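You operate a simulated robot arm through the tools that you are given. There is no shell and no other tool.

Carry out the task below with a simulated robot arm. There is one attempt and no reset: what you move stays moved.

## Task
Make a stirred lime tea in the blue cup, filled to its line.
Fine: juice of the lime in the press; cup on the small green tray; stir with the stirrer, back in its pot. Set down upright: what you pick out.

Only the result counts: the job must be done as asked and must still hold three seconds after the hand-in. Knocking over, shifting, dropping, spilling or breaking anything else fails it.

## Robot
A 7-joint arm with a fingered hand, fixed in place. Base frame: the origin is on the floor under the middle of its stand, x ahead of it, y to its left, z up; the work surface is at about z = 66. Units: cm, degrees, N and s.
It reaches about 102.3 cm from its shoulder. Its first joint turns from -166.0 to 166.0 degrees. Payload 4 kg.
The TCP is the grasp point between the finger pads, 3 cm short of the fingertips. In the tool frame z runs along the fingers and y along their closing line. The gripper opens to 10.4 cm; its body begins 3.5 cm behind the TCP. The gripper is a hand of 4 fingers: y runs from the thumb to the fingers, the wrist lies at [-1.5, -11.3, -19] in the tool frame, and closing takes about 1.5 s.
Orientation is that of the tool frame in the base frame, as [roll, pitch, yaw] about the fixed x, y, z axes, in that order (R = Rz(yaw) Ry(pitch) Rx(roll)). With the fingers straight down and the wrist toward the robot, the tool's x, y and z point along [0, 1, 0], [1, 0, 0] and [0, 0, -1] of the base frame.

## Interface
- The arm moves only by the tool nudge_tool. Its argument "targets" is a list of rows, each a list of 6 numbers: the shift along the base's x, y, z in cm, then the turn, a rotation vector about the base's x, y, z in degrees. In form: [[dx, dy, dz, ax, ay, az], ...]. A call has 1 to 20 rows; each row is the pose to reach, as a shift and turn from the pose commanded when the call began. "grip" is the finger opening in cm, from 0 to 10.4, set as the call begins (left out, the last holds). Rows are played at 5 a second. More than 5 cm and 8.6 degrees between two rows, or a gripper value outside its range, and nothing of the call is played. A pose out of reach is approached as far as the arm can. The call stops where the force on the tool passes 40 N (or 10 N more than at its start, if that is more) or the arm is blocked; 0.2 s more then pass. Each finger travels about 15.3 cm/s and halts on what it meets, pressing with about 29 N; the grip force reading is that of the motor and also rises with nothing between the fingers. The clock runs only during rows and for 0.2 s after the last one: add rows that repeat a pose to give the fingers time. It gives the time, the measured TCP pose, the force on the tool (base axes), the opening and the grip force at its end, in the units of the frame above (readings bear some noise), with the torque about the TCP (base axes, N m) and any sound that the robot's microphone picked up.
- Cameras (640 x 400 px; columns grow to the right, rows downward): "scene" is fixed at [40.12, -64.98, 143.12]; the picture's right is [0.86, -0.50, 0.00], its down [-0.35, -0.60, -0.72] and it looks along [0.36, 0.63, -0.69] (base axes); focal length 333 px, centre (320, 200). "wrist" rides on the gripper at [6.1, -9.2, -13] in the tool frame; the picture's right is [-0.81, 0.28, -0.52], its down [-0.53, -0.71, 0.46] and it looks along [-0.24, 0.64, 0.72] (tool axes); focal length 275 px, centre (320, 200). There is no depth. A picture from a camera that has moved, and an enlarged one, comes with that camera's place and axes in the base frame and with its lens.
- grab_frame(camera): a new picture of that camera. The clock stands still meanwhile.
- curl_fingers(index, middle, ring, thumb_bend, thumb_turn): sets how far each is bent, from 0 (flat) to 1 (curled in); at 0.3 the hand is open as for a grip, at 0.7 the pads meet at the TCP. One left out holds its place. A second passes; each finger stops where it meets its share of the squeeze, and holds until it gets a number again. A gripper value or a shape takes the hand back. It gives what a move gives, with no picture; readings hold the bend of each and the force on the fingers (four entries, about 0 where the hand has none), thumb and palm. thumb_turn goes from beside the hand (0) to across from the fingers (1), as for a grip.
- set_grasp(shape): the hand has 4 fingers and takes this shape, open, in about a second: jaw (thumb against the fingers, like two jaws); tri (thumb and two fingers); tip (a fingertip pinch); poke (one finger out to press); point (the index stretched); flat (the hand flat); cup (the hand cupped); fist (a fist). The gripper value then closes the fingers along that shape, each until it touches; the sizes above hold for jaw. It gives what a move gives, with no picture.
- close_up(camera, box): a new picture of the part [left, top, right, bottom] of that camera's present view, enlarged. The clock stands still meanwhile.
- job_done(): hands the job in; it is judged then, once.

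Nothing tells you positions but the pictures and the camera data. Unless the task says otherwise, let go and move clear before handing in.

The tools are called after ">>>" as name(argument=value, ...) on one line, values as JSON. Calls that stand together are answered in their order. nudge_tool: Moves the arm, as the interface text tells. Its arguments: {"type":"object","properties":{"targets":{"type":"array"},"grip":{"type":"number"}},"required":["targets"]} The other tools are called the same way: set_grasp (shape) gives the hand a shape; curl_fingers (index, middle, ring, thumb_bend, thumb_turn) moves the fingers one by one; grab_frame (camera) takes a picture; close_up (camera, box) takes an enlarged picture of a part of a camera's view; job_done () hands the job in.

At the start:

```text
time_s: 0.0
tcp_pos: [73.42, -7.13, 109.95]
orientation: [-180.0, 0.0, 90.0]
ft_force: [0.6, 0.6, 0.1]
wrist_torque: [-0.01, -0.04, 0.03]
gripper_width: 10.36
grip_force: 0.1
shape: jaw
bend: [0.3, 0.3, 0.3, 0.3, 0.98]
finger forces: [0.0, 0.1, 0.0, 0.0, 0.1, 0.0]
```

scene: 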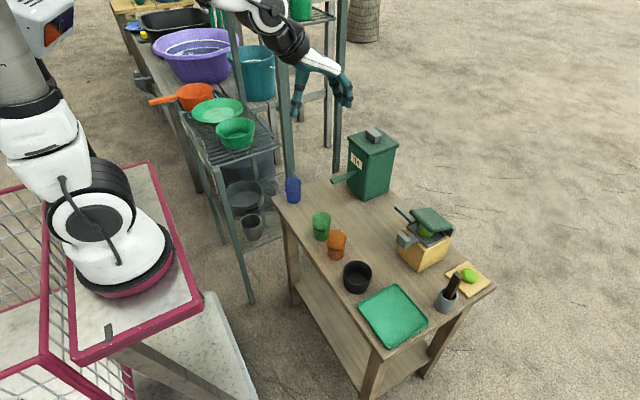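
wrist: 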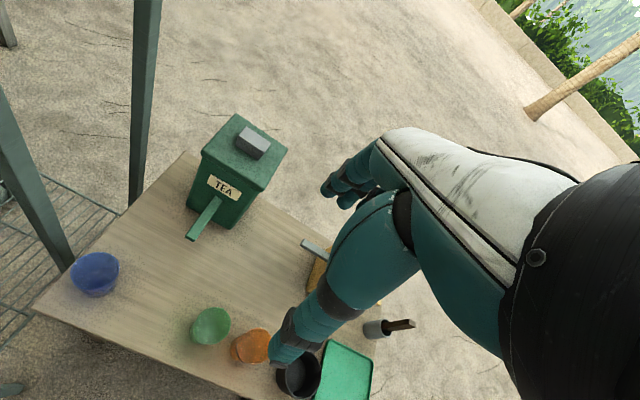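

I see a work table with a blue cup, a green glass, an orange cup, a black bowl, a green tray, a tea dispenser, a lime press, a stirrer in a pot, and a lime on a small board. I'll zoom in first to get the details.

>>> close_up(camera="scene", box=[260, 110, 420, 210])

>>> close_up(camera="scene", box=[370, 190, 510, 330])

>>> close_up(camera="scene", box=[270, 170, 400, 300])

>>> close_up(camera="scene", box=[330, 250, 500, 360])

```text
4.00 times, centred on (340, 160) of scene
camera zoom: at [40.12, -64.98, 143.12], right [0.86, -0.5, 0.0], down [-0.35, -0.6, -0.72], along [0.36, 0.63, -0.69], focal length 1332 px, centre (240, 360)
```

zoom: 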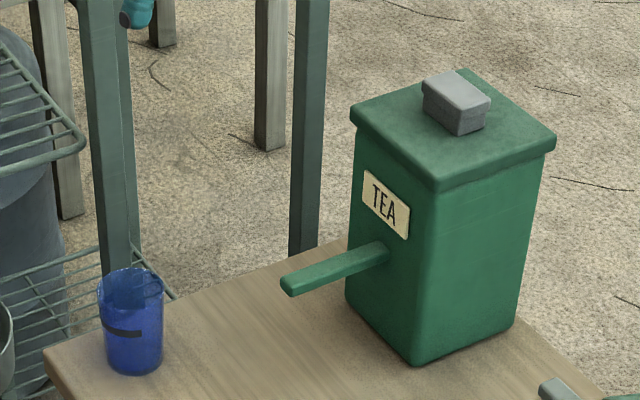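

```text
2.86 times, centred on (440, 260) of scene
camera zoom: at [40.12, -64.98, 143.12], right [0.86, -0.5, 0.0], down [-0.35, -0.6, -0.72], along [0.36, 0.63, -0.69], focal length 951 px, centre (-23, 29)
```

zoom: 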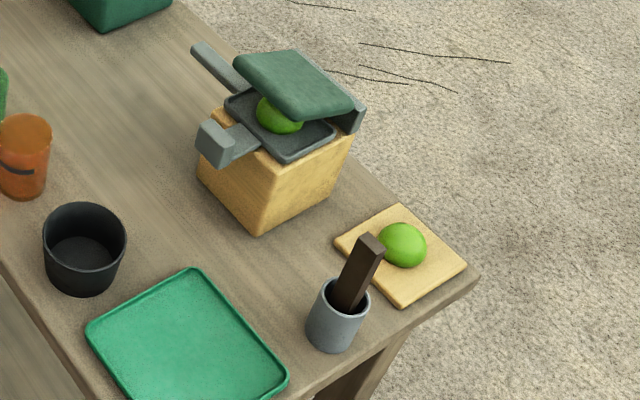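

```text
3.08 times, centred on (335, 235) of scene
camera zoom: at [40.12, -64.98, 143.12], right [0.86, -0.5, 0.0], down [-0.35, -0.6, -0.72], along [0.36, 0.63, -0.69], focal length 1024 px, centre (274, 92)
```

zoom: 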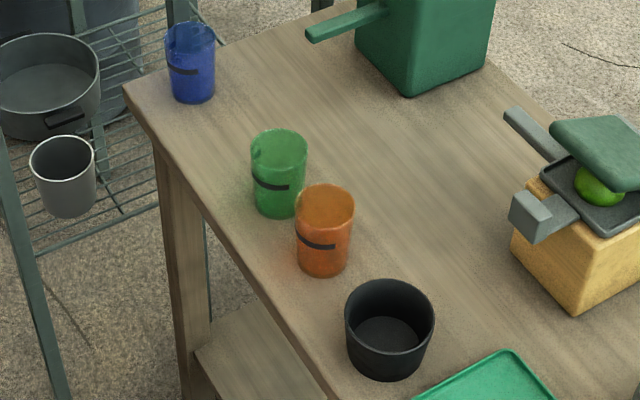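

```text
3.64 times, centred on (415, 305) of scene
camera zoom: at [40.12, -64.98, 143.12], right [0.86, -0.5, 0.0], down [-0.35, -0.6, -0.72], along [0.36, 0.63, -0.69], focal length 1211 px, centre (-26, -182)
```

zoom: 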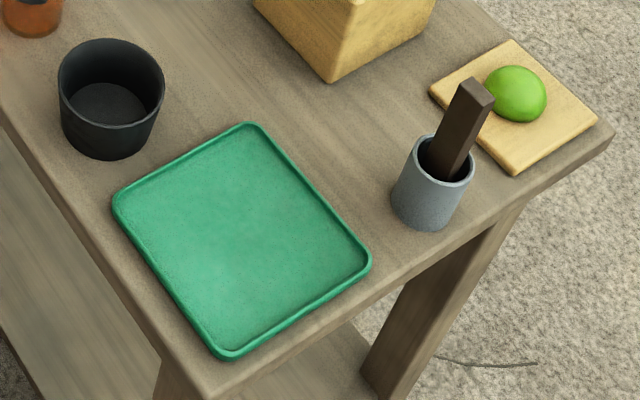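

The blue cup is at about (73, 9), the dispenser's front is at x≈93, and the press is at about (95, -30). I need a closer look at how the dispenser and press work.

>>> close_up(camera="wrist", box=[160, 100, 320, 260])

>>> close_up(camera="scene", box=[385, 195, 465, 275])

>>> close_up(camera="scene", box=[320, 120, 410, 210])

>>> close_up(camera="scene", box=[275, 165, 315, 215])

```text
2.50 times, centred on (240, 180) of wrist
camera zoom: at [64.15, -0.86, 122.99], right [0.28, -0.81, 0.52], down [-0.71, -0.53, -0.46], along [0.64, -0.24, -0.72], focal length 688 px, centre (520, 250)
```

zoom: 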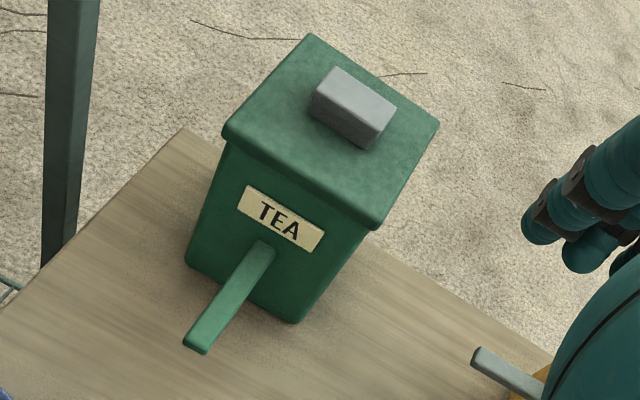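

```text
5.00 times, centred on (425, 235) of scene
camera zoom: at [40.12, -64.98, 143.12], right [0.86, -0.5, 0.0], down [-0.35, -0.6, -0.72], along [0.36, 0.63, -0.69], focal length 1665 px, centre (-205, 25)
```

zoom: 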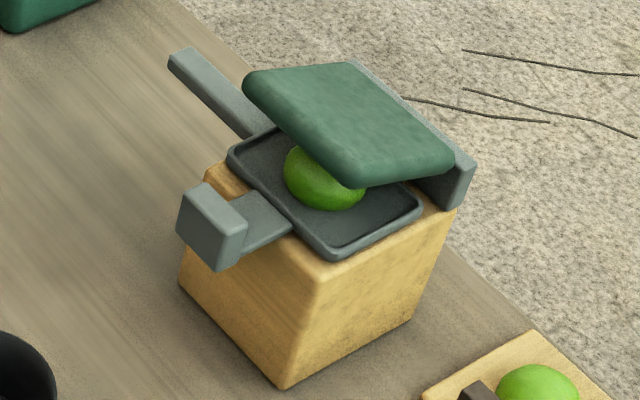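

```text
4.44 times, centred on (365, 165) of scene
camera zoom: at [40.12, -64.98, 143.12], right [0.86, -0.5, 0.0], down [-0.35, -0.6, -0.72], along [0.36, 0.63, -0.69], focal length 1480 px, centre (120, 356)
```

zoom: 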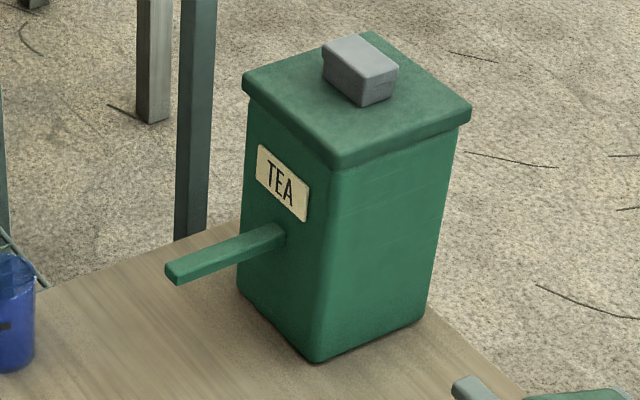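

```text
8.00 times, centred on (295, 190) of scene
camera zoom: at [40.12, -64.98, 143.12], right [0.86, -0.5, 0.0], down [-0.35, -0.6, -0.72], along [0.36, 0.63, -0.69], focal length 2663 px, centre (520, 280)
```

zoom: 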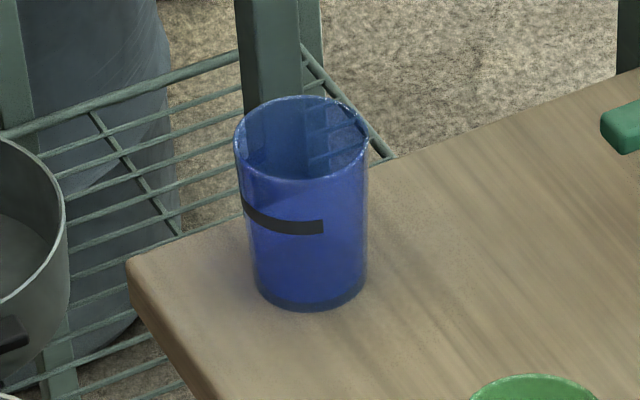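

The dispenser has a green bar at about z≈75 and a grey block on top. The press has a lid, a bar on its +y side, and a block on its robot side. I'll move the wrist camera nearer to work out these mechanisms.

>>> nudge_tool(targets=[[1, -4, -1, 0, 0, 0], [2, -8, -3, 0, 0, 0], [4, -12, -5, 0, 0, 0], [5, -16, -7, 0, 0, 0], [6.5, -20, -9, 0, 0, 0], [8, -24, -11, 0, 0, 0], [9, -28, -13, 0, 0, 0], [10, -32, -14, 0, 0, 0], [10.5, -34, -15, 0, 0, 0]])

>>> grab_frame(camera="wrist")

>>> grab_frame(camera="scene")

```text
time_s: 2.0
tcp_pos: [83.84, -41.0, 95.05]
orientation: [-180.0, 0.0, 90.0]
ft_force: [0.2, 0.5, -0.4]
wrist_torque: [-0.05, 0.01, -0.05]
gripper_width: 10.38
grip_force: 0.1
shape: jaw
bend: [0.3, 0.3, 0.3, 0.3, 0.98]
finger forces: [0.0, 0.0, 0.0, 0.0, 0.0, 0.1]
```

```text
taken
camera wrist: at [74.7, -34.66, 108.1], right [0.28, -0.81, 0.52], down [-0.71, -0.53, -0.46], along [0.64, -0.24, -0.72], focal length 275 px, centre (320, 200)
```

wrist: 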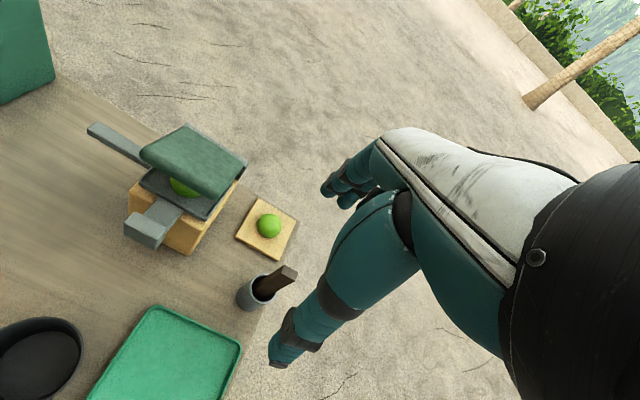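

```text
taken
```

scene: 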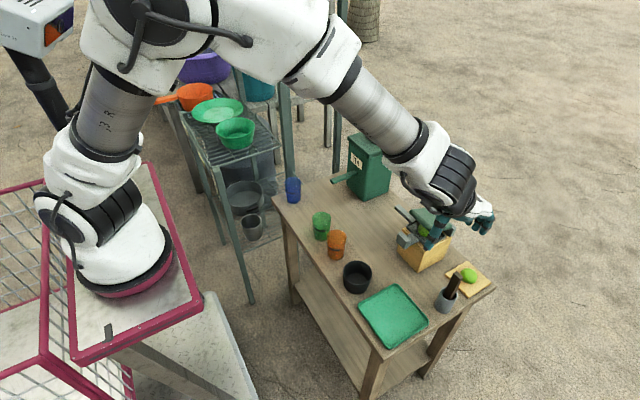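

>>> close_up(camera="wrist", box=[70, 100, 270, 270])

>>> close_up(camera="wrist", box=[80, 200, 320, 400])

```text
2.35 times, centred on (170, 185) of wrist
camera zoom: at [74.7, -34.66, 108.1], right [0.28, -0.81, 0.52], down [-0.71, -0.53, -0.46], along [0.64, -0.24, -0.72], focal length 648 px, centre (673, 235)
```

zoom: 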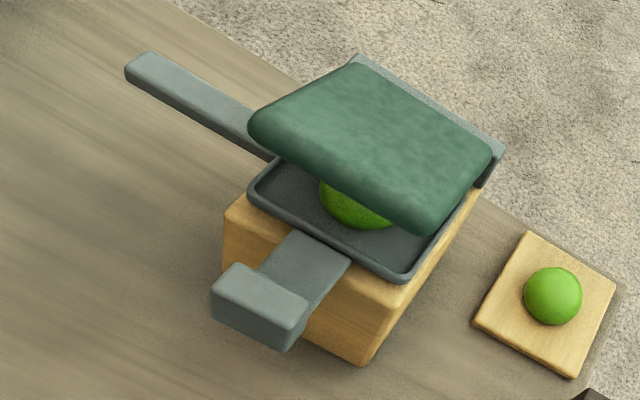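

```text
2.00 times, centred on (200, 300) of wrist
camera zoom: at [74.7, -34.66, 108.1], right [0.28, -0.81, 0.52], down [-0.71, -0.53, -0.46], along [0.64, -0.24, -0.72], focal length 551 px, centre (560, 0)
```

zoom: 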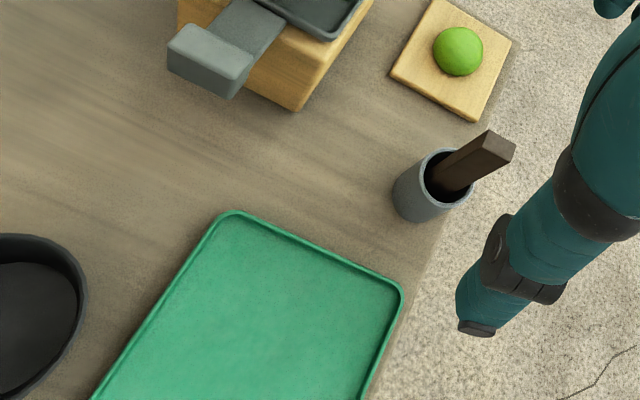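

The block on the press's -x arm, topped at about (85, -29, 79), looks like a handle. The bar toward +y, ending near (92, -18, 77), looks like a spout. I'll pitch the hand up and look at it from a low angle to confirm.

>>> nudge_tool(targets=[[-1.5, 1, -1, 0, -7.5, 0], [-3, 2, -3, 0, -15, 0], [-4.5, 3, -5, 0, -22.5, 0], [-6, 4, -8, 0, -30, 0], [-7, 4.5, -10.5, 0, -37.5, 0], [-8, 5, -13, 0, -45, 0]])

>>> grab_frame(camera="wrist")

>>> grab_frame(camera="scene")

```text
time_s: 3.4
tcp_pos: [75.82, -35.99, 81.9]
orientation: [134.8, -0.2, 89.9]
ft_force: [-0.7, 0.5, 0.5]
wrist_torque: [0.0, 0.01, -0.01]
gripper_width: 10.37
grip_force: 0.0
shape: jaw
bend: [0.3, 0.3, 0.3, 0.3, 0.98]
finger forces: [0.1, 0.0, 0.0, 0.0, 0.1, 0.0]
```

```text
taken
camera wrist: at [60.03, -29.7, 84.67], right [-0.17, -0.81, 0.56], down [-0.18, -0.53, -0.83], along [0.97, -0.24, -0.06], focal length 275 px, centre (320, 200)
```

wrist: 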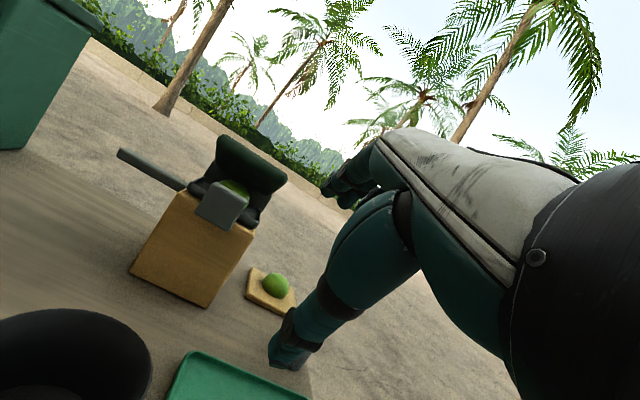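

```text
taken
```

scene: 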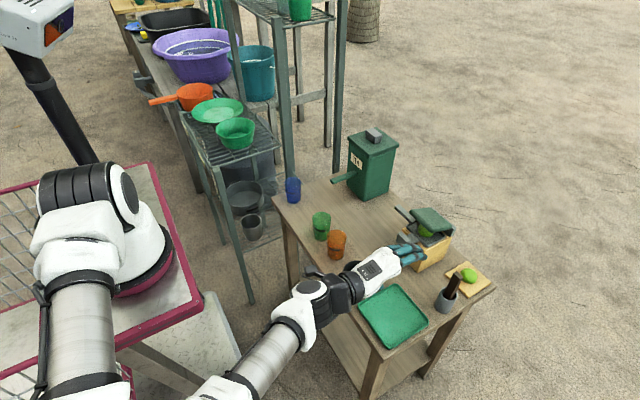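

>>> close_up(camera="wrist", box=[100, 110, 300, 320])

```text
1.90 times, centred on (200, 215) of wrist
camera zoom: at [60.03, -29.7, 84.67], right [-0.17, -0.81, 0.56], down [-0.18, -0.53, -0.83], along [0.97, -0.24, -0.06], focal length 524 px, centre (549, 171)
```

zoom: 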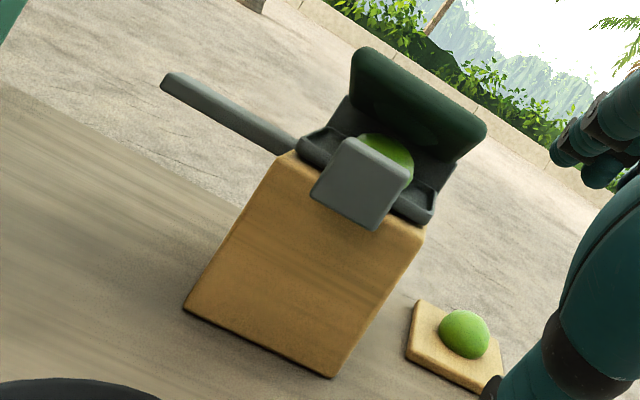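

The bar ends at about (94, -16.6, 74.7), so it's a spout, and the block at (84, -28.6, 78) is a handle or lever. Next I'll look at the hand's own size and shape from the scene camera.

>>> close_up(camera="scene", box=[320, 220, 440, 310])

>>> close_up(camera="wrist", box=[240, 100, 640, 400])

```text
4.44 times, centred on (380, 265) of scene
camera zoom: at [40.12, -64.98, 143.12], right [0.86, -0.5, 0.0], down [-0.35, -0.6, -0.72], along [0.36, 0.63, -0.69], focal length 1480 px, centre (53, -89)
```

zoom: 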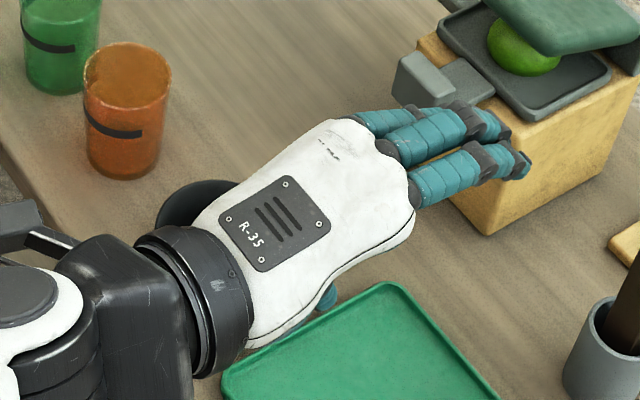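

```text
1.33 times, centred on (440, 250) of wrist
camera zoom: at [60.03, -29.7, 84.67], right [-0.17, -0.81, 0.56], down [-0.18, -0.53, -0.83], along [0.97, -0.24, -0.06], focal length 367 px, centre (160, 133)
```

zoom: 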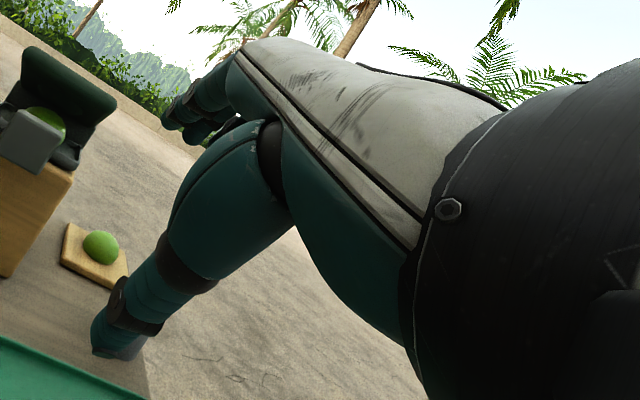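

I'll switch to a side-grasp orientation: fingers pointing forward and slightly down, closing horizontally, thumb on +y. I'm retreating upward and back while I turn.

>>> nudge_tool(targets=[[-1, 0, 4, 0, 0, 0], [-2, 1, 8, 0, 0, 0], [-4, 4, 11, 6.945, -1.78, -4.43], [-6, 7.5, 12, 13.89, -3.56, -8.86], [-8, 11, 12, 20.84, -5.34, -13.29], [-10, 14.5, 12, 27.78, -7.12, -17.72], [-12, 18, 12, 34.73, -8.9, -22.15], [-13.5, 21.5, 12, 41.67, -10.68, -26.58], [-15, 25, 12, 48.62, -12.46, -31.01], [-16, 28, 12, 55.56, -14.24, -35.44], [-17, 31, 11, 62.51, -16.02, -39.87], [-17.5, 34, 10, 69.45, -17.8, -44.3], [-18, 36, 8, 76.4, -19.6, -48.7]])

>>> grab_frame(camera="wrist")

>>> grab_frame(camera="scene")

```text
time_s: 6.2
tcp_pos: [75.14, -15.72, 79.27]
orientation: [-178.9, -70.6, 2.0]
ft_force: [0.1, -0.7, 0.7]
wrist_torque: [0.01, 0.0, -0.01]
gripper_width: 10.38
grip_force: 0.1
shape: jaw
bend: [0.3, 0.3, 0.3, 0.3, 0.98]
finger forces: [0.0, 0.1, 0.0, 0.1, 0.0, 0.0]
out of reach, approached as far as the arm can: row 4, 5, 6, 7, 8, 9, 10, 11, 12, 13
```

```text
taken
camera wrist: at [64.39, -7.08, 89.46], right [-0.74, -0.31, -0.59], down [0.21, 0.73, -0.65], along [0.63, -0.61, -0.48], focal length 275 px, centre (320, 200)
```

wrist: 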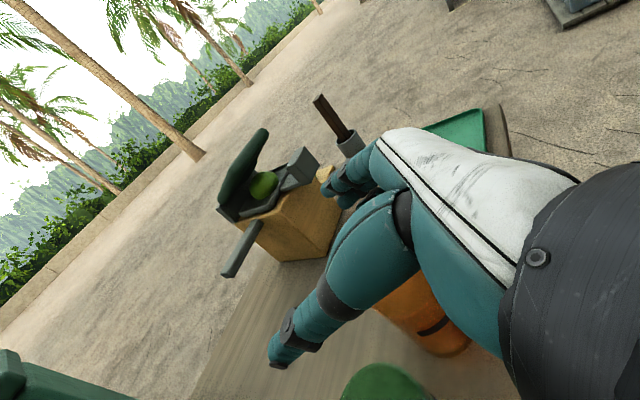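

```text
taken
```

scene: 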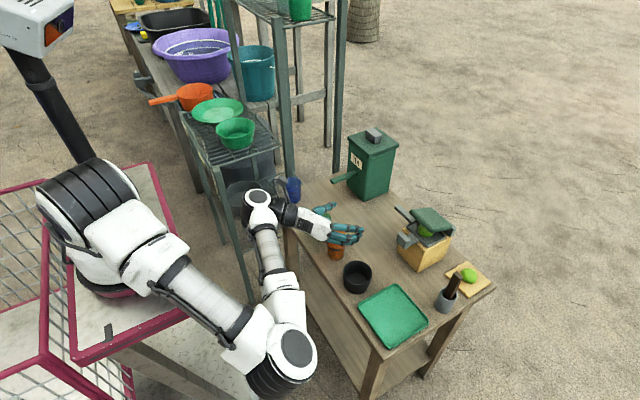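

The arm couldn't reach that pose in this elbow configuration and stopped near (75, -16, 79), above the orange cup. I'll test with a small upward move to see what the commanded reference is, then back out.

>>> nudge_tool(targets=[[0, 0, 3, 0, 0, 0]])

>>> close_up(camera="scene", box=[240, 160, 400, 290])

```text
time_s: 6.6
tcp_pos: [75.39, -16.14, 81.97]
orientation: [-179.4, -70.4, 2.9]
ft_force: [0.8, -1.0, 0.4]
wrist_torque: [0.0, 0.03, 0.05]
gripper_width: 10.4
grip_force: 0.0
shape: jaw
bend: [0.3, 0.3, 0.3, 0.3, 0.98]
finger forces: [0.1, 0.0, 0.1, 0.0, 0.0, 0.1]
out of reach, approached as far as the arm can: row 1
```

```text
3.08 times, centred on (320, 225) of scene
camera zoom: at [40.12, -64.98, 143.12], right [0.86, -0.5, 0.0], down [-0.35, -0.6, -0.72], along [0.36, 0.63, -0.69], focal length 1024 px, centre (320, 123)
```

zoom: 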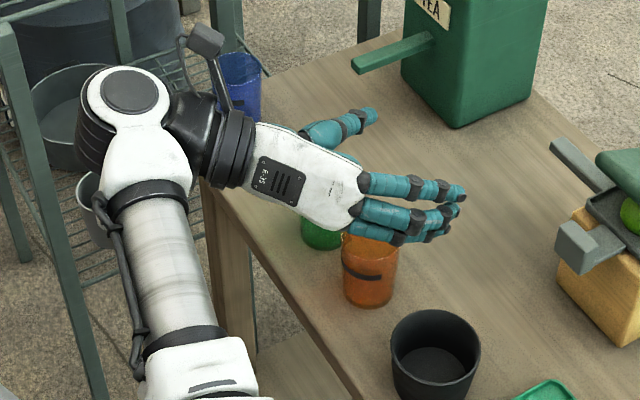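

>>> nudge_tool(targets=[[0, 0, 4, 0, 0, 0], [0, 0, 8, 0, 0, 0], [0, 0, 12, 0, 0, 0], [0, 0, 15, 0, 0, 0]])

>>> grab_frame(camera="scene")

```text
time_s: 7.6
tcp_pos: [76.31, -20.18, 92.63]
orientation: [-179.4, -70.5, 2.6]
ft_force: [0.7, -0.8, -0.5]
wrist_torque: [0.06, 0.02, -0.02]
gripper_width: 10.37
grip_force: 0.0
shape: jaw
bend: [0.3, 0.3, 0.3, 0.3, 0.98]
finger forces: [0.1, 0.0, 0.0, 0.0, 0.0, 0.0]
out of reach, approached as far as the arm can: row 1, 2, 3, 4
```

```text
taken
```

scene: 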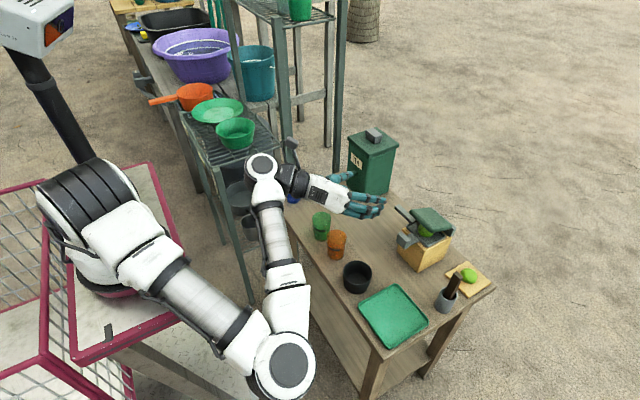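

The arm seems stuck in a low-elbow configuration. I'll go back to fingers-down at height, using rotation about y only, so that it recovers a natural posture.

>>> nudge_tool(targets=[[2, -2, 1, 0, 7.8, 0], [4, -4, 2, 0, 15.6, 0], [6, -6, 3, 0, 23.4, 0], [8, -8, 4, 0, 31.2, 0], [10, -10, 5, 0, 39, 0], [12, -10, 6, 0, 46.8, 0], [13, -10, 7, 0, 54.6, 0], [13, -10, 8, 0, 62.4, 0], [13, -10, 8, 0, 70, 0], [13, -10, 8, 0, 70, 0]])

>>> grab_frame(camera="scene")

>>> grab_frame(camera="wrist")

```text
time_s: 9.8
tcp_pos: [89.26, -29.84, 100.59]
orientation: [-176.9, -0.4, 0.9]
ft_force: [-0.3, -0.4, -0.4]
wrist_torque: [-0.03, -0.01, 0.01]
gripper_width: 10.4
grip_force: 0.0
shape: jaw
bend: [0.3, 0.3, 0.3, 0.3, 0.98]
finger forces: [0.1, 0.0, 0.1, 0.1, 0.0, 0.0]
```

```text
taken
```

scene: 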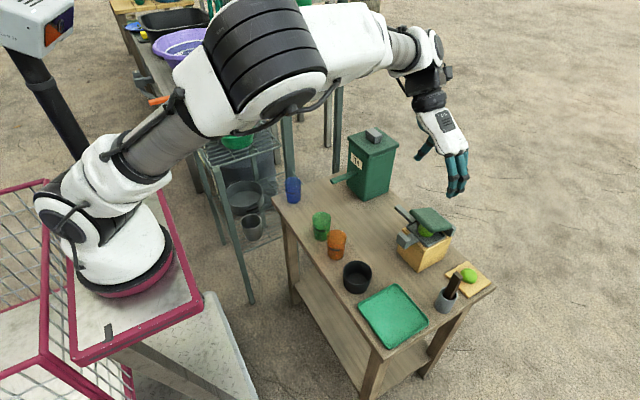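

```text
taken
camera wrist: at [95.32, -21.24, 114.19], right [-0.81, -0.31, 0.5], down [-0.54, 0.73, -0.42], along [-0.23, -0.61, -0.76], focal length 275 px, centre (320, 200)
```

wrist: 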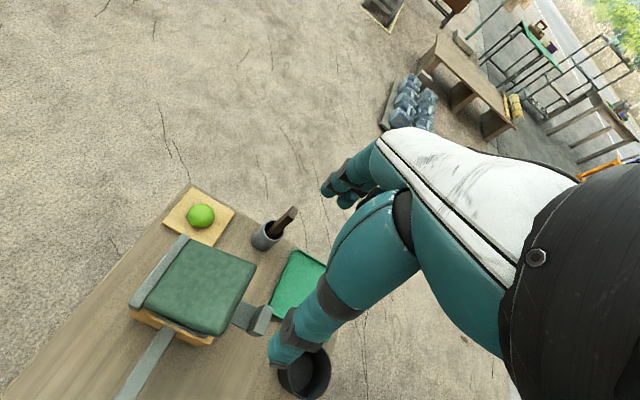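

The arm is back in an elbow-up posture with the fingers down and the thumb toward +y, and shifts turn out to be relative to the pose actually reached. Now I'll measure spout height against cup height with high zooms.

>>> close_up(camera="scene", box=[325, 160, 365, 190])

>>> close_up(camera="scene", box=[390, 200, 430, 230])

>>> close_up(camera="scene", box=[280, 170, 312, 206])

>>> close_up(camera="wrist", box=[100, 170, 340, 400])

```text
13.33 times, centred on (345, 175) of scene
camera zoom: at [40.12, -64.98, 143.12], right [0.86, -0.5, 0.0], down [-0.35, -0.6, -0.72], along [0.36, 0.63, -0.69], focal length 4439 px, centre (-13, 533)
```

zoom: 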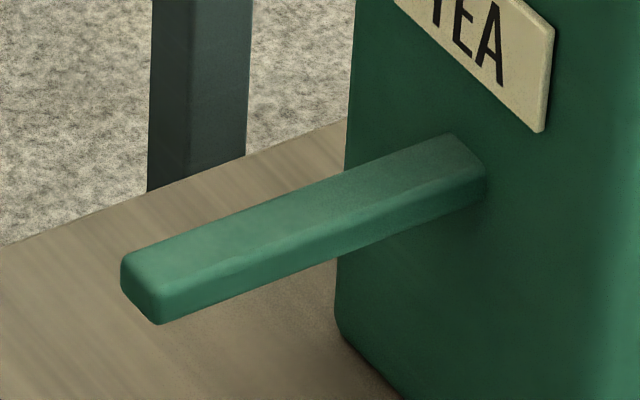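

```text
13.33 times, centred on (410, 215) of scene
camera zoom: at [40.12, -64.98, 143.12], right [0.86, -0.5, 0.0], down [-0.35, -0.6, -0.72], along [0.36, 0.63, -0.69], focal length 4439 px, centre (-880, 0)
```

zoom: 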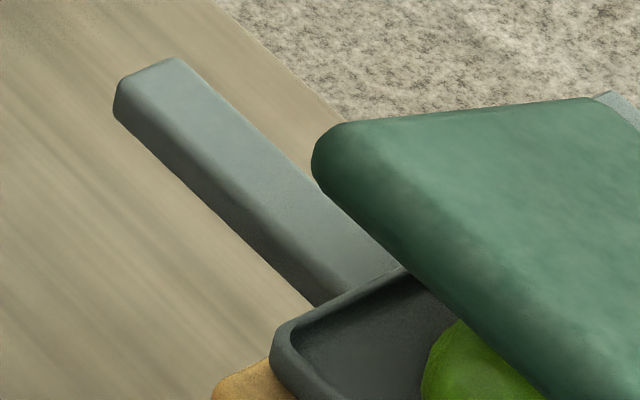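

```text
11.11 times, centred on (296, 188) of scene
camera zoom: at [40.12, -64.98, 143.12], right [0.86, -0.5, 0.0], down [-0.35, -0.6, -0.72], along [0.36, 0.63, -0.69], focal length 3699 px, centre (587, 333)
```

zoom: 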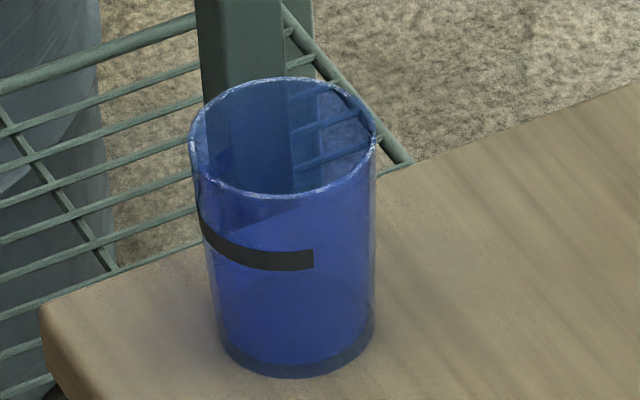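

```text
1.74 times, centred on (220, 285) of wrist
camera zoom: at [95.32, -21.24, 114.19], right [-0.81, -0.31, 0.5], down [-0.54, 0.73, -0.42], along [-0.23, -0.61, -0.76], focal length 479 px, centre (494, 52)
```

zoom: 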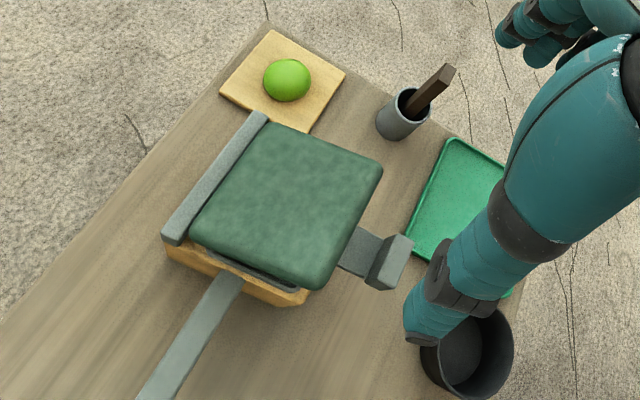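

Both spouts have undersides near z≈74.5: the tea tip at about (83.4, 2.1) and the press tip at about (93.9, -16.9). The cup rim is near 74.0, so it slides under with little clearance. I'll go back to the start orientation above the blue cup and check alignment.

>>> nudge_tool(targets=[[-1.5, 3.5, 2, 0, 0, 8.2], [-3, 7, 4, 0, 0, 16.4], [-4.5, 10.5, 5, 0, 0, 24.6], [-6, 14, 5, 0, 0, 32.8], [-7.5, 17.5, 5, 0, 0, 41], [-9, 21, 5, 0, 0, 49.2], [-10.5, 24.5, 4, 0, 0, 57.4], [-12, 28, 3, 0, 0, 65.6], [-13.5, 31.5, 2, 0, 0, 73.8], [-15, 35, 1, 0, 0, 82], [-16, 39, 0, 0, 0, 89.5], [-16, 39, 0, 0, 0, 89.5]])

>>> grab_frame(camera="wrist")

>>> grab_frame(camera="scene")

```text
time_s: 12.4
tcp_pos: [73.49, 8.97, 100.54]
orientation: [-177.0, -0.5, 90.4]
ft_force: [-0.2, -0.2, -0.9]
wrist_torque: [-0.02, 0.0, -0.01]
gripper_width: 10.39
grip_force: 0.0
shape: jaw
bend: [0.3, 0.3, 0.3, 0.3, 0.98]
finger forces: [0.1, 0.1, 0.0, 0.0, 0.1, 0.0]
```

```text
taken
camera wrist: at [64.96, 15.14, 114.17], right [0.31, -0.81, 0.5], down [-0.73, -0.53, -0.42], along [0.61, -0.23, -0.76], focal length 275 px, centre (320, 200)
```

wrist: 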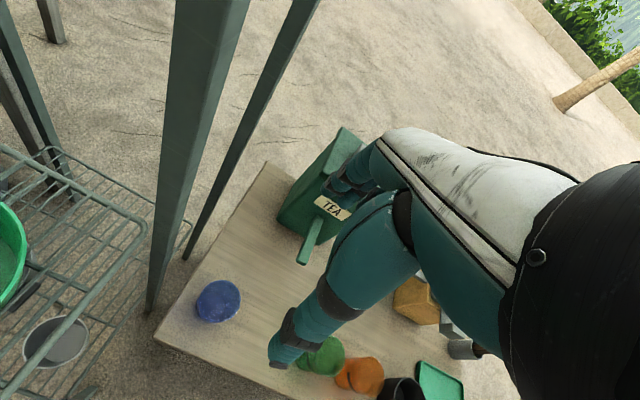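

```text
taken
```

scene: 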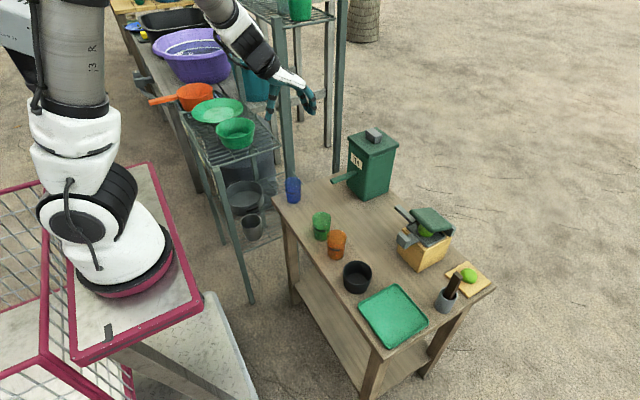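

I'm above the blue cup with the thumb toward the robot. I'll level the hand, which is about 3° off, and come down part way to check alignment.

>>> nudge_tool(targets=[[-0.2, 0.2, -4, 0, -3, 0], [-0.3, 0.3, -8, 0, -3, 0], [-0.3, 0.3, -12, 0, -3, 0], [-0.3, 0.3, -15.5, 0, -3, 0], [-0.3, 0.3, -15.5, 0, -3, 0]])

>>> grab_frame(camera="wrist")

>>> close_up(camera="scene", box=[230, 90, 390, 230])

```text
time_s: 13.6
tcp_pos: [73.22, 9.23, 84.85]
orientation: [-180.0, -0.5, 90.4]
ft_force: [0.3, 0.4, 0.3]
wrist_torque: [0.01, 0.02, 0.01]
gripper_width: 10.39
grip_force: 0.0
shape: jaw
bend: [0.3, 0.3, 0.3, 0.3, 0.98]
finger forces: [0.0, 0.0, 0.1, 0.0, 0.1, 0.0]
```

```text
taken
camera wrist: at [63.94, 15.29, 98.0], right [0.28, -0.81, 0.51], down [-0.71, -0.53, -0.46], along [0.65, -0.23, -0.73], focal length 275 px, centre (320, 200)
```

wrist: 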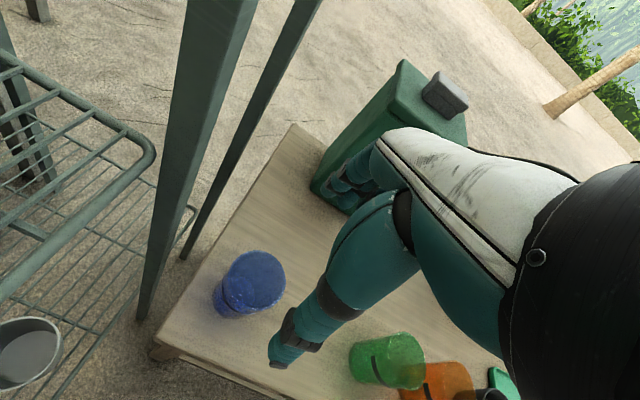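

```text
2.86 times, centred on (310, 160) of scene
camera zoom: at [40.12, -64.98, 143.12], right [0.86, -0.5, 0.0], down [-0.35, -0.6, -0.72], along [0.36, 0.63, -0.69], focal length 951 px, centre (349, 314)
```

zoom: 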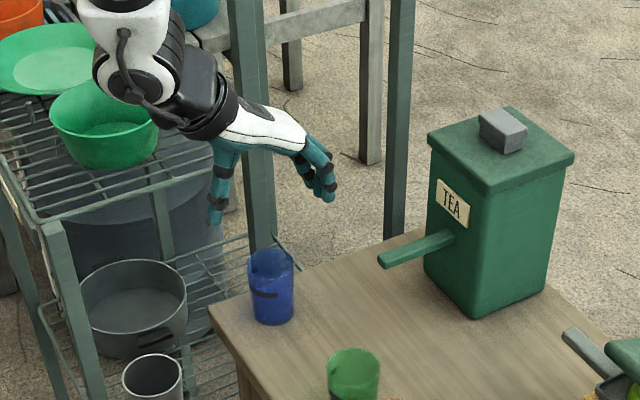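

>>> close_up(camera="wrist", box=[190, 230, 310, 340])

```text
3.64 times, centred on (250, 285) of wrist
camera zoom: at [63.94, 15.29, 98.0], right [0.28, -0.81, 0.51], down [-0.71, -0.53, -0.46], along [0.65, -0.23, -0.73], focal length 1001 px, centre (574, -109)
```

zoom: 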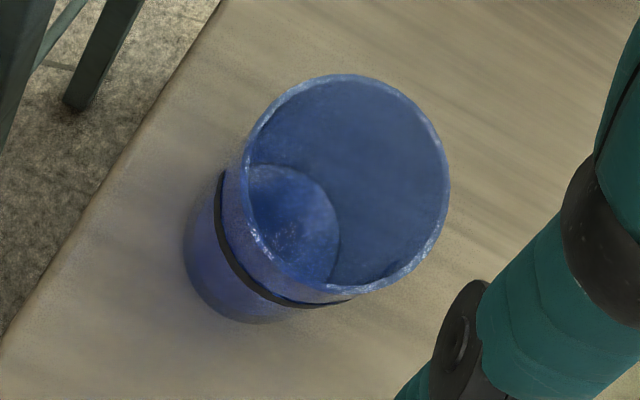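

The wrist view puts the cup at about (73.2, 10.3), roughly 1 cm further left than the scene estimate. I'll shift and descend a little more, staying above the rim, to verify.

>>> nudge_tool(targets=[[0, 0.9, -3, 0, 0, 0], [0, 0.9, -5.5, 0, 0, 0], [0, 0.9, -5.5, 0, 0, 0]])

>>> close_up(camera="wrist", box=[190, 170, 430, 370])

>>> close_up(camera="scene", box=[250, 110, 350, 220])

```text
time_s: 14.4
tcp_pos: [72.97, 10.25, 79.53]
orientation: [180.0, -0.4, 90.4]
ft_force: [1.1, -0.1, 0.5]
wrist_torque: [0.01, 0.02, 0.03]
gripper_width: 10.41
grip_force: 0.1
shape: jaw
bend: [0.3, 0.3, 0.3, 0.3, 0.98]
finger forces: [0.0, 0.1, 0.0, 0.0, 0.0, 0.1]
```

```text
2.00 times, centred on (310, 270) of wrist
camera zoom: at [63.81, 16.34, 92.63], right [0.28, -0.81, 0.51], down [-0.71, -0.53, -0.46], along [0.65, -0.23, -0.73], focal length 551 px, centre (340, 60)
```

zoom: 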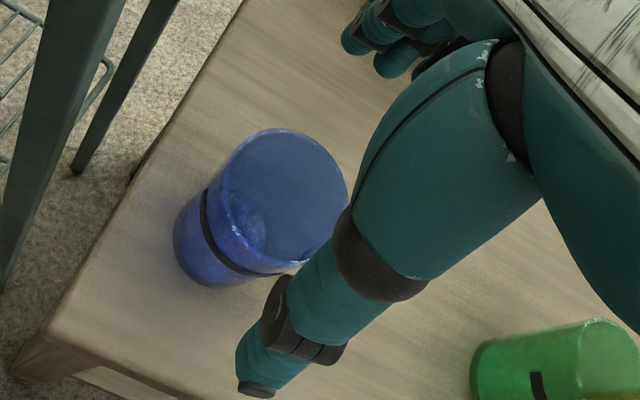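

```text
3.64 times, centred on (300, 165) of scene
camera zoom: at [40.12, -64.98, 143.12], right [0.86, -0.5, 0.0], down [-0.35, -0.6, -0.72], along [0.36, 0.63, -0.69], focal length 1211 px, centre (393, 327)
```

zoom: 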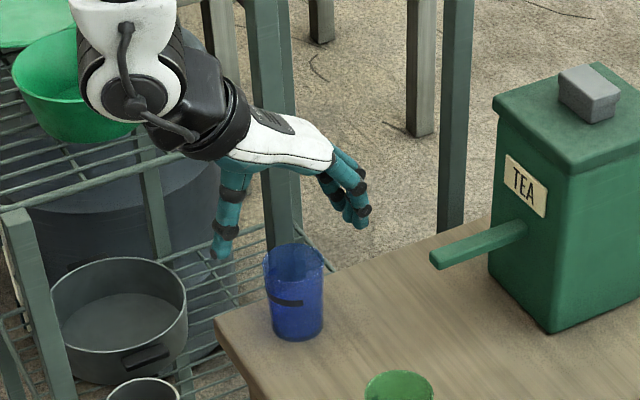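

Alignment is good now. I'll descend to the grasp height, about 1.5 cm below the rim, and close gently.

>>> nudge_tool(targets=[[0.2, 0, -2, 0, 0, 0], [0.2, 0, -4, 0, 0, 0], [0.2, 0, -6, 0, 0, 0], [0.2, 0, -7, 0, 0, 0], [0.2, 0, -7, 0, 0, 0]])

>>> close_up(camera="scene", box=[250, 110, 350, 220])

>>> close_up(camera="wrist", box=[190, 170, 430, 370])

```text
time_s: 15.6
tcp_pos: [73.27, 10.36, 72.48]
orientation: [179.8, -0.3, 90.2]
ft_force: [0.4, 0.1, 0.6]
wrist_torque: [0.02, 0.03, 0.03]
gripper_width: 10.4
grip_force: 0.0
shape: jaw
bend: [0.3, 0.3, 0.3, 0.3, 0.98]
finger forces: [0.0, 0.0, 0.0, 0.0, 0.0, 0.0]
```

```text
3.64 times, centred on (300, 165) of scene
camera zoom: at [40.12, -64.98, 143.12], right [0.86, -0.5, 0.0], down [-0.35, -0.6, -0.72], along [0.36, 0.63, -0.69], focal length 1211 px, centre (393, 327)
```

zoom: 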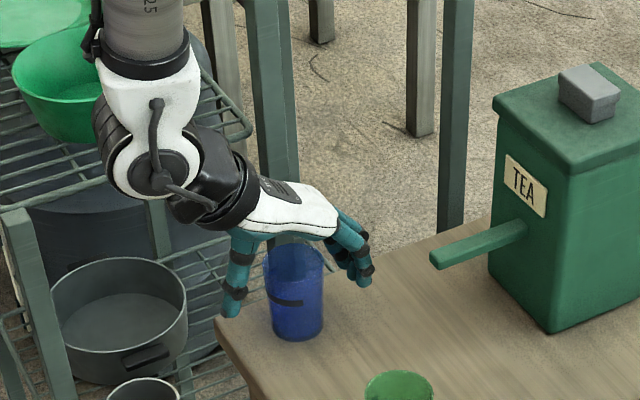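

```text
2.00 times, centred on (310, 270) of wrist
camera zoom: at [64.05, 16.41, 85.7], right [0.28, -0.81, 0.51], down [-0.71, -0.53, -0.46], along [0.65, -0.23, -0.73], focal length 551 px, centre (340, 60)
```

zoom: 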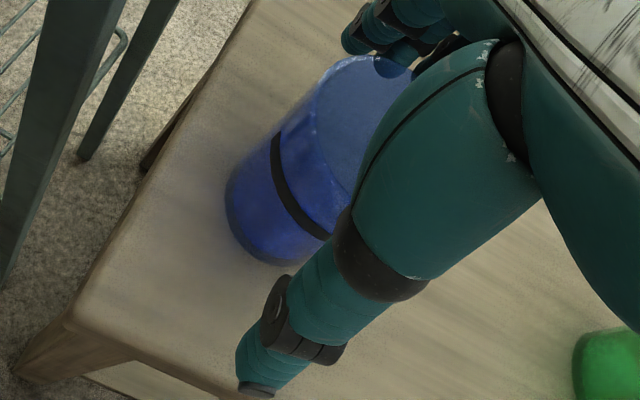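

>>> nudge_tool(targets=[[0, 0, 0, 0, 0, 0], [0, 0, 0, 0, 0, 0], [0, 0, 0, 0, 0, 0], [0, 0, 0, 0, 0, 0], [0, 0, 0, 0, 0, 0], [0, 0, 0, 0, 0, 0], [0, 0, 0, 0, 0, 0], [0, 0, 0, 0, 0, 0]], grip=4.0)

>>> close_up(camera="scene", box=[250, 110, 350, 220])

>>> close_up(camera="wrist", box=[190, 170, 430, 370])

```text
time_s: 17.4
tcp_pos: [73.26, 10.36, 72.62]
orientation: [-180.0, -0.4, 90.3]
ft_force: [0.2, -0.5, -0.4]
wrist_torque: [-0.01, 0.01, 0.04]
gripper_width: 4.07
grip_force: 29.4
shape: jaw
bend: [0.74, 0.49, 0.54, 0.73, 1.0]
finger forces: [14.1, 9.6, 0.3, 0.0, 24.6, 0.1]
```

```text
3.64 times, centred on (300, 165) of scene
camera zoom: at [40.12, -64.98, 143.12], right [0.86, -0.5, 0.0], down [-0.35, -0.6, -0.72], along [0.36, 0.63, -0.69], focal length 1211 px, centre (393, 327)
```

zoom: 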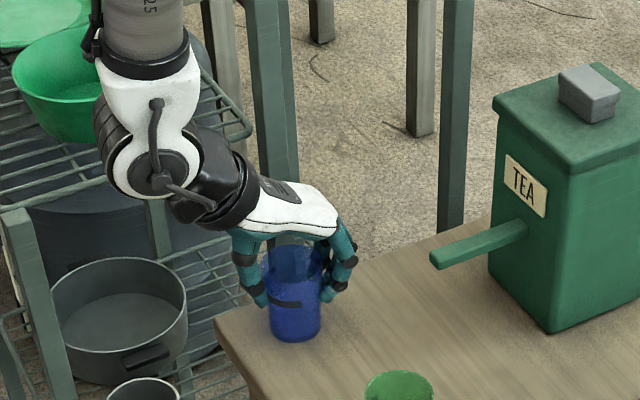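

```text
2.00 times, centred on (310, 270) of wrist
camera zoom: at [64.04, 16.41, 85.71], right [0.28, -0.81, 0.51], down [-0.71, -0.53, -0.46], along [0.65, -0.23, -0.73], focal length 551 px, centre (340, 60)
```

zoom: 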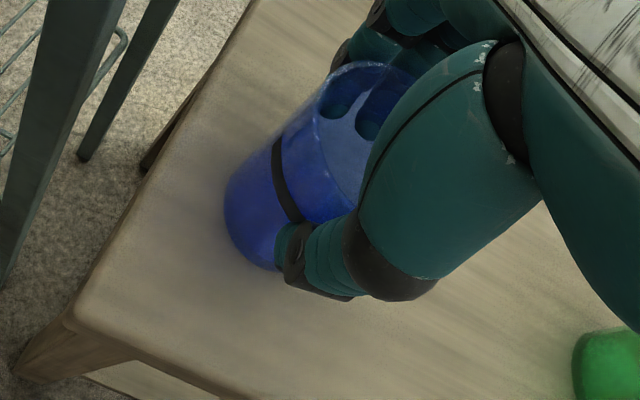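

The cup is gripped: thumb about 25 N, index and middle about 24 N together. I'll lift slowly and check that it follows.

>>> nudge_tool(targets=[[0, 0, 0.7, 0, 0, 0], [0, 0, 1.5, 0, 0, 0], [0, 0, 3, 0, 0, 0], [0, 0, 5, 0, 0, 0]])

>>> close_up(camera="scene", box=[250, 110, 350, 220])

>>> close_up(camera="wrist", box=[190, 170, 430, 370])

```text
time_s: 18.4
tcp_pos: [73.22, 10.13, 77.65]
orientation: [-179.9, -0.4, 90.4]
ft_force: [0.2, 1.7, -0.1]
wrist_torque: [-0.01, 0.04, -0.01]
gripper_width: 4.06
grip_force: 29.0
shape: jaw
bend: [0.74, 0.49, 0.54, 0.73, 1.0]
finger forces: [14.1, 9.7, 0.3, 0.1, 24.7, 0.0]
```

```text
3.64 times, centred on (300, 165) of scene
camera zoom: at [40.12, -64.98, 143.12], right [0.86, -0.5, 0.0], down [-0.35, -0.6, -0.72], along [0.36, 0.63, -0.69], focal length 1211 px, centre (393, 327)
```

zoom: 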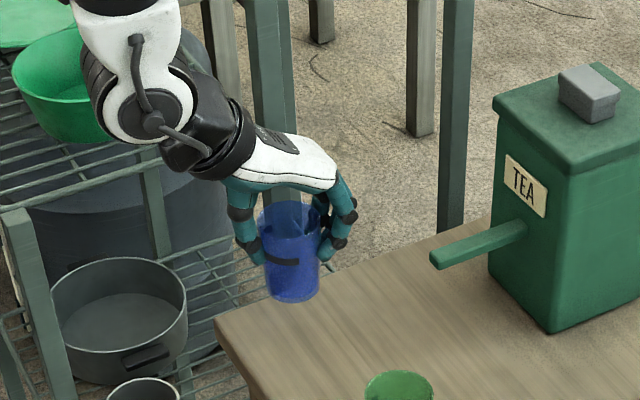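

```text
2.00 times, centred on (310, 270) of wrist
camera zoom: at [64.08, 16.31, 90.72], right [0.28, -0.81, 0.51], down [-0.71, -0.53, -0.46], along [0.65, -0.23, -0.73], focal length 551 px, centre (340, 60)
```

zoom: 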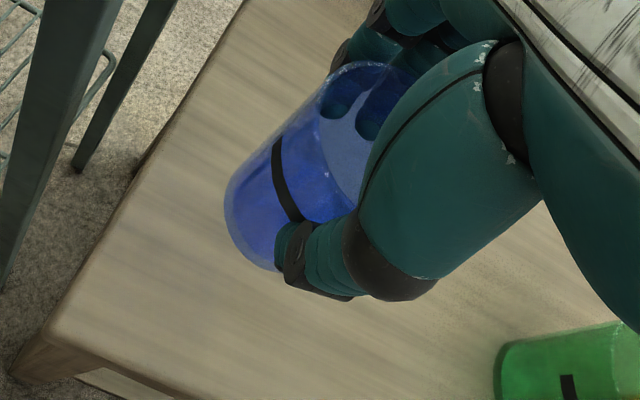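

The cup is held securely. Before going under the spouts I want a higher grip so the palm clears the spout, so I'll set it back down, open a little, rise 1.4 cm and re-grip.

>>> nudge_tool(targets=[[0, 0.1, -2, 0, 0, 0], [0, 0.1, -4, 0, 0, 0], [0, 0.1, -4.7, 0, 0, 0], [0, 0.1, -5.1, 0, 0, 0]])

>>> nudge_tool(targets=[[0, 0, 0, 0, 0, 0], [0, 0, 0, 0, 0, 0], [0, 0, 0, 0, 0, 0], [0, 0, 0, 0, 0, 0], [0, 0, 0.5, 0, 0, 0], [0, 0, 1, 0, 0, 0], [0, 0, 1.5, 0, 0, 0], [0, 0, 1.5, 0, 0, 0]], grip=9)

>>> close_up(camera="wrist", box=[190, 170, 430, 370])

>>> close_up(camera="scene", box=[250, 110, 350, 220])

```text
time_s: 19.4
tcp_pos: [73.33, 10.41, 72.53]
orientation: [179.9, -0.6, 90.3]
ft_force: [-0.5, -0.2, 6.3]
wrist_torque: [-0.03, -0.01, 0.0]
gripper_width: 4.08
grip_force: 28.9
shape: jaw
bend: [0.74, 0.49, 0.54, 0.73, 1.0]
finger forces: [14.0, 9.6, 0.3, 0.0, 25.5, 0.0]
```

```text
time_s: 21.2
tcp_pos: [73.31, 10.25, 73.84]
orientation: [-179.9, -0.4, 90.2]
ft_force: [0.0, -0.8, 0.4]
wrist_torque: [-0.02, -0.01, 0.04]
gripper_width: 8.94
grip_force: 0.2
shape: jaw
bend: [0.28, 0.33, 0.31, 0.42, 0.98]
finger forces: [0.1, 0.0, 0.0, 0.0, 0.0, 0.1]
```

```text
2.00 times, centred on (310, 270) of wrist
camera zoom: at [64.05, 16.45, 87.02], right [0.28, -0.81, 0.51], down [-0.71, -0.53, -0.46], along [0.65, -0.23, -0.73], focal length 551 px, centre (340, 60)
```

zoom: 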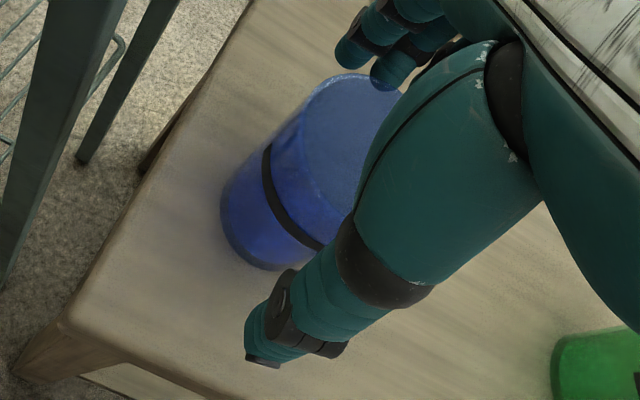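

```text
3.64 times, centred on (300, 165) of scene
camera zoom: at [40.12, -64.98, 143.12], right [0.86, -0.5, 0.0], down [-0.35, -0.6, -0.72], along [0.36, 0.63, -0.69], focal length 1211 px, centre (393, 327)
```

zoom: 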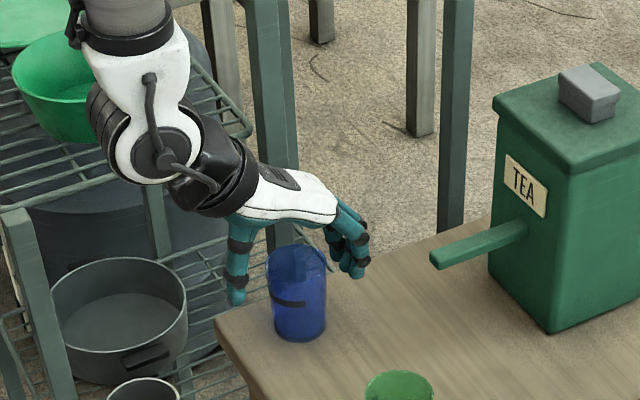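

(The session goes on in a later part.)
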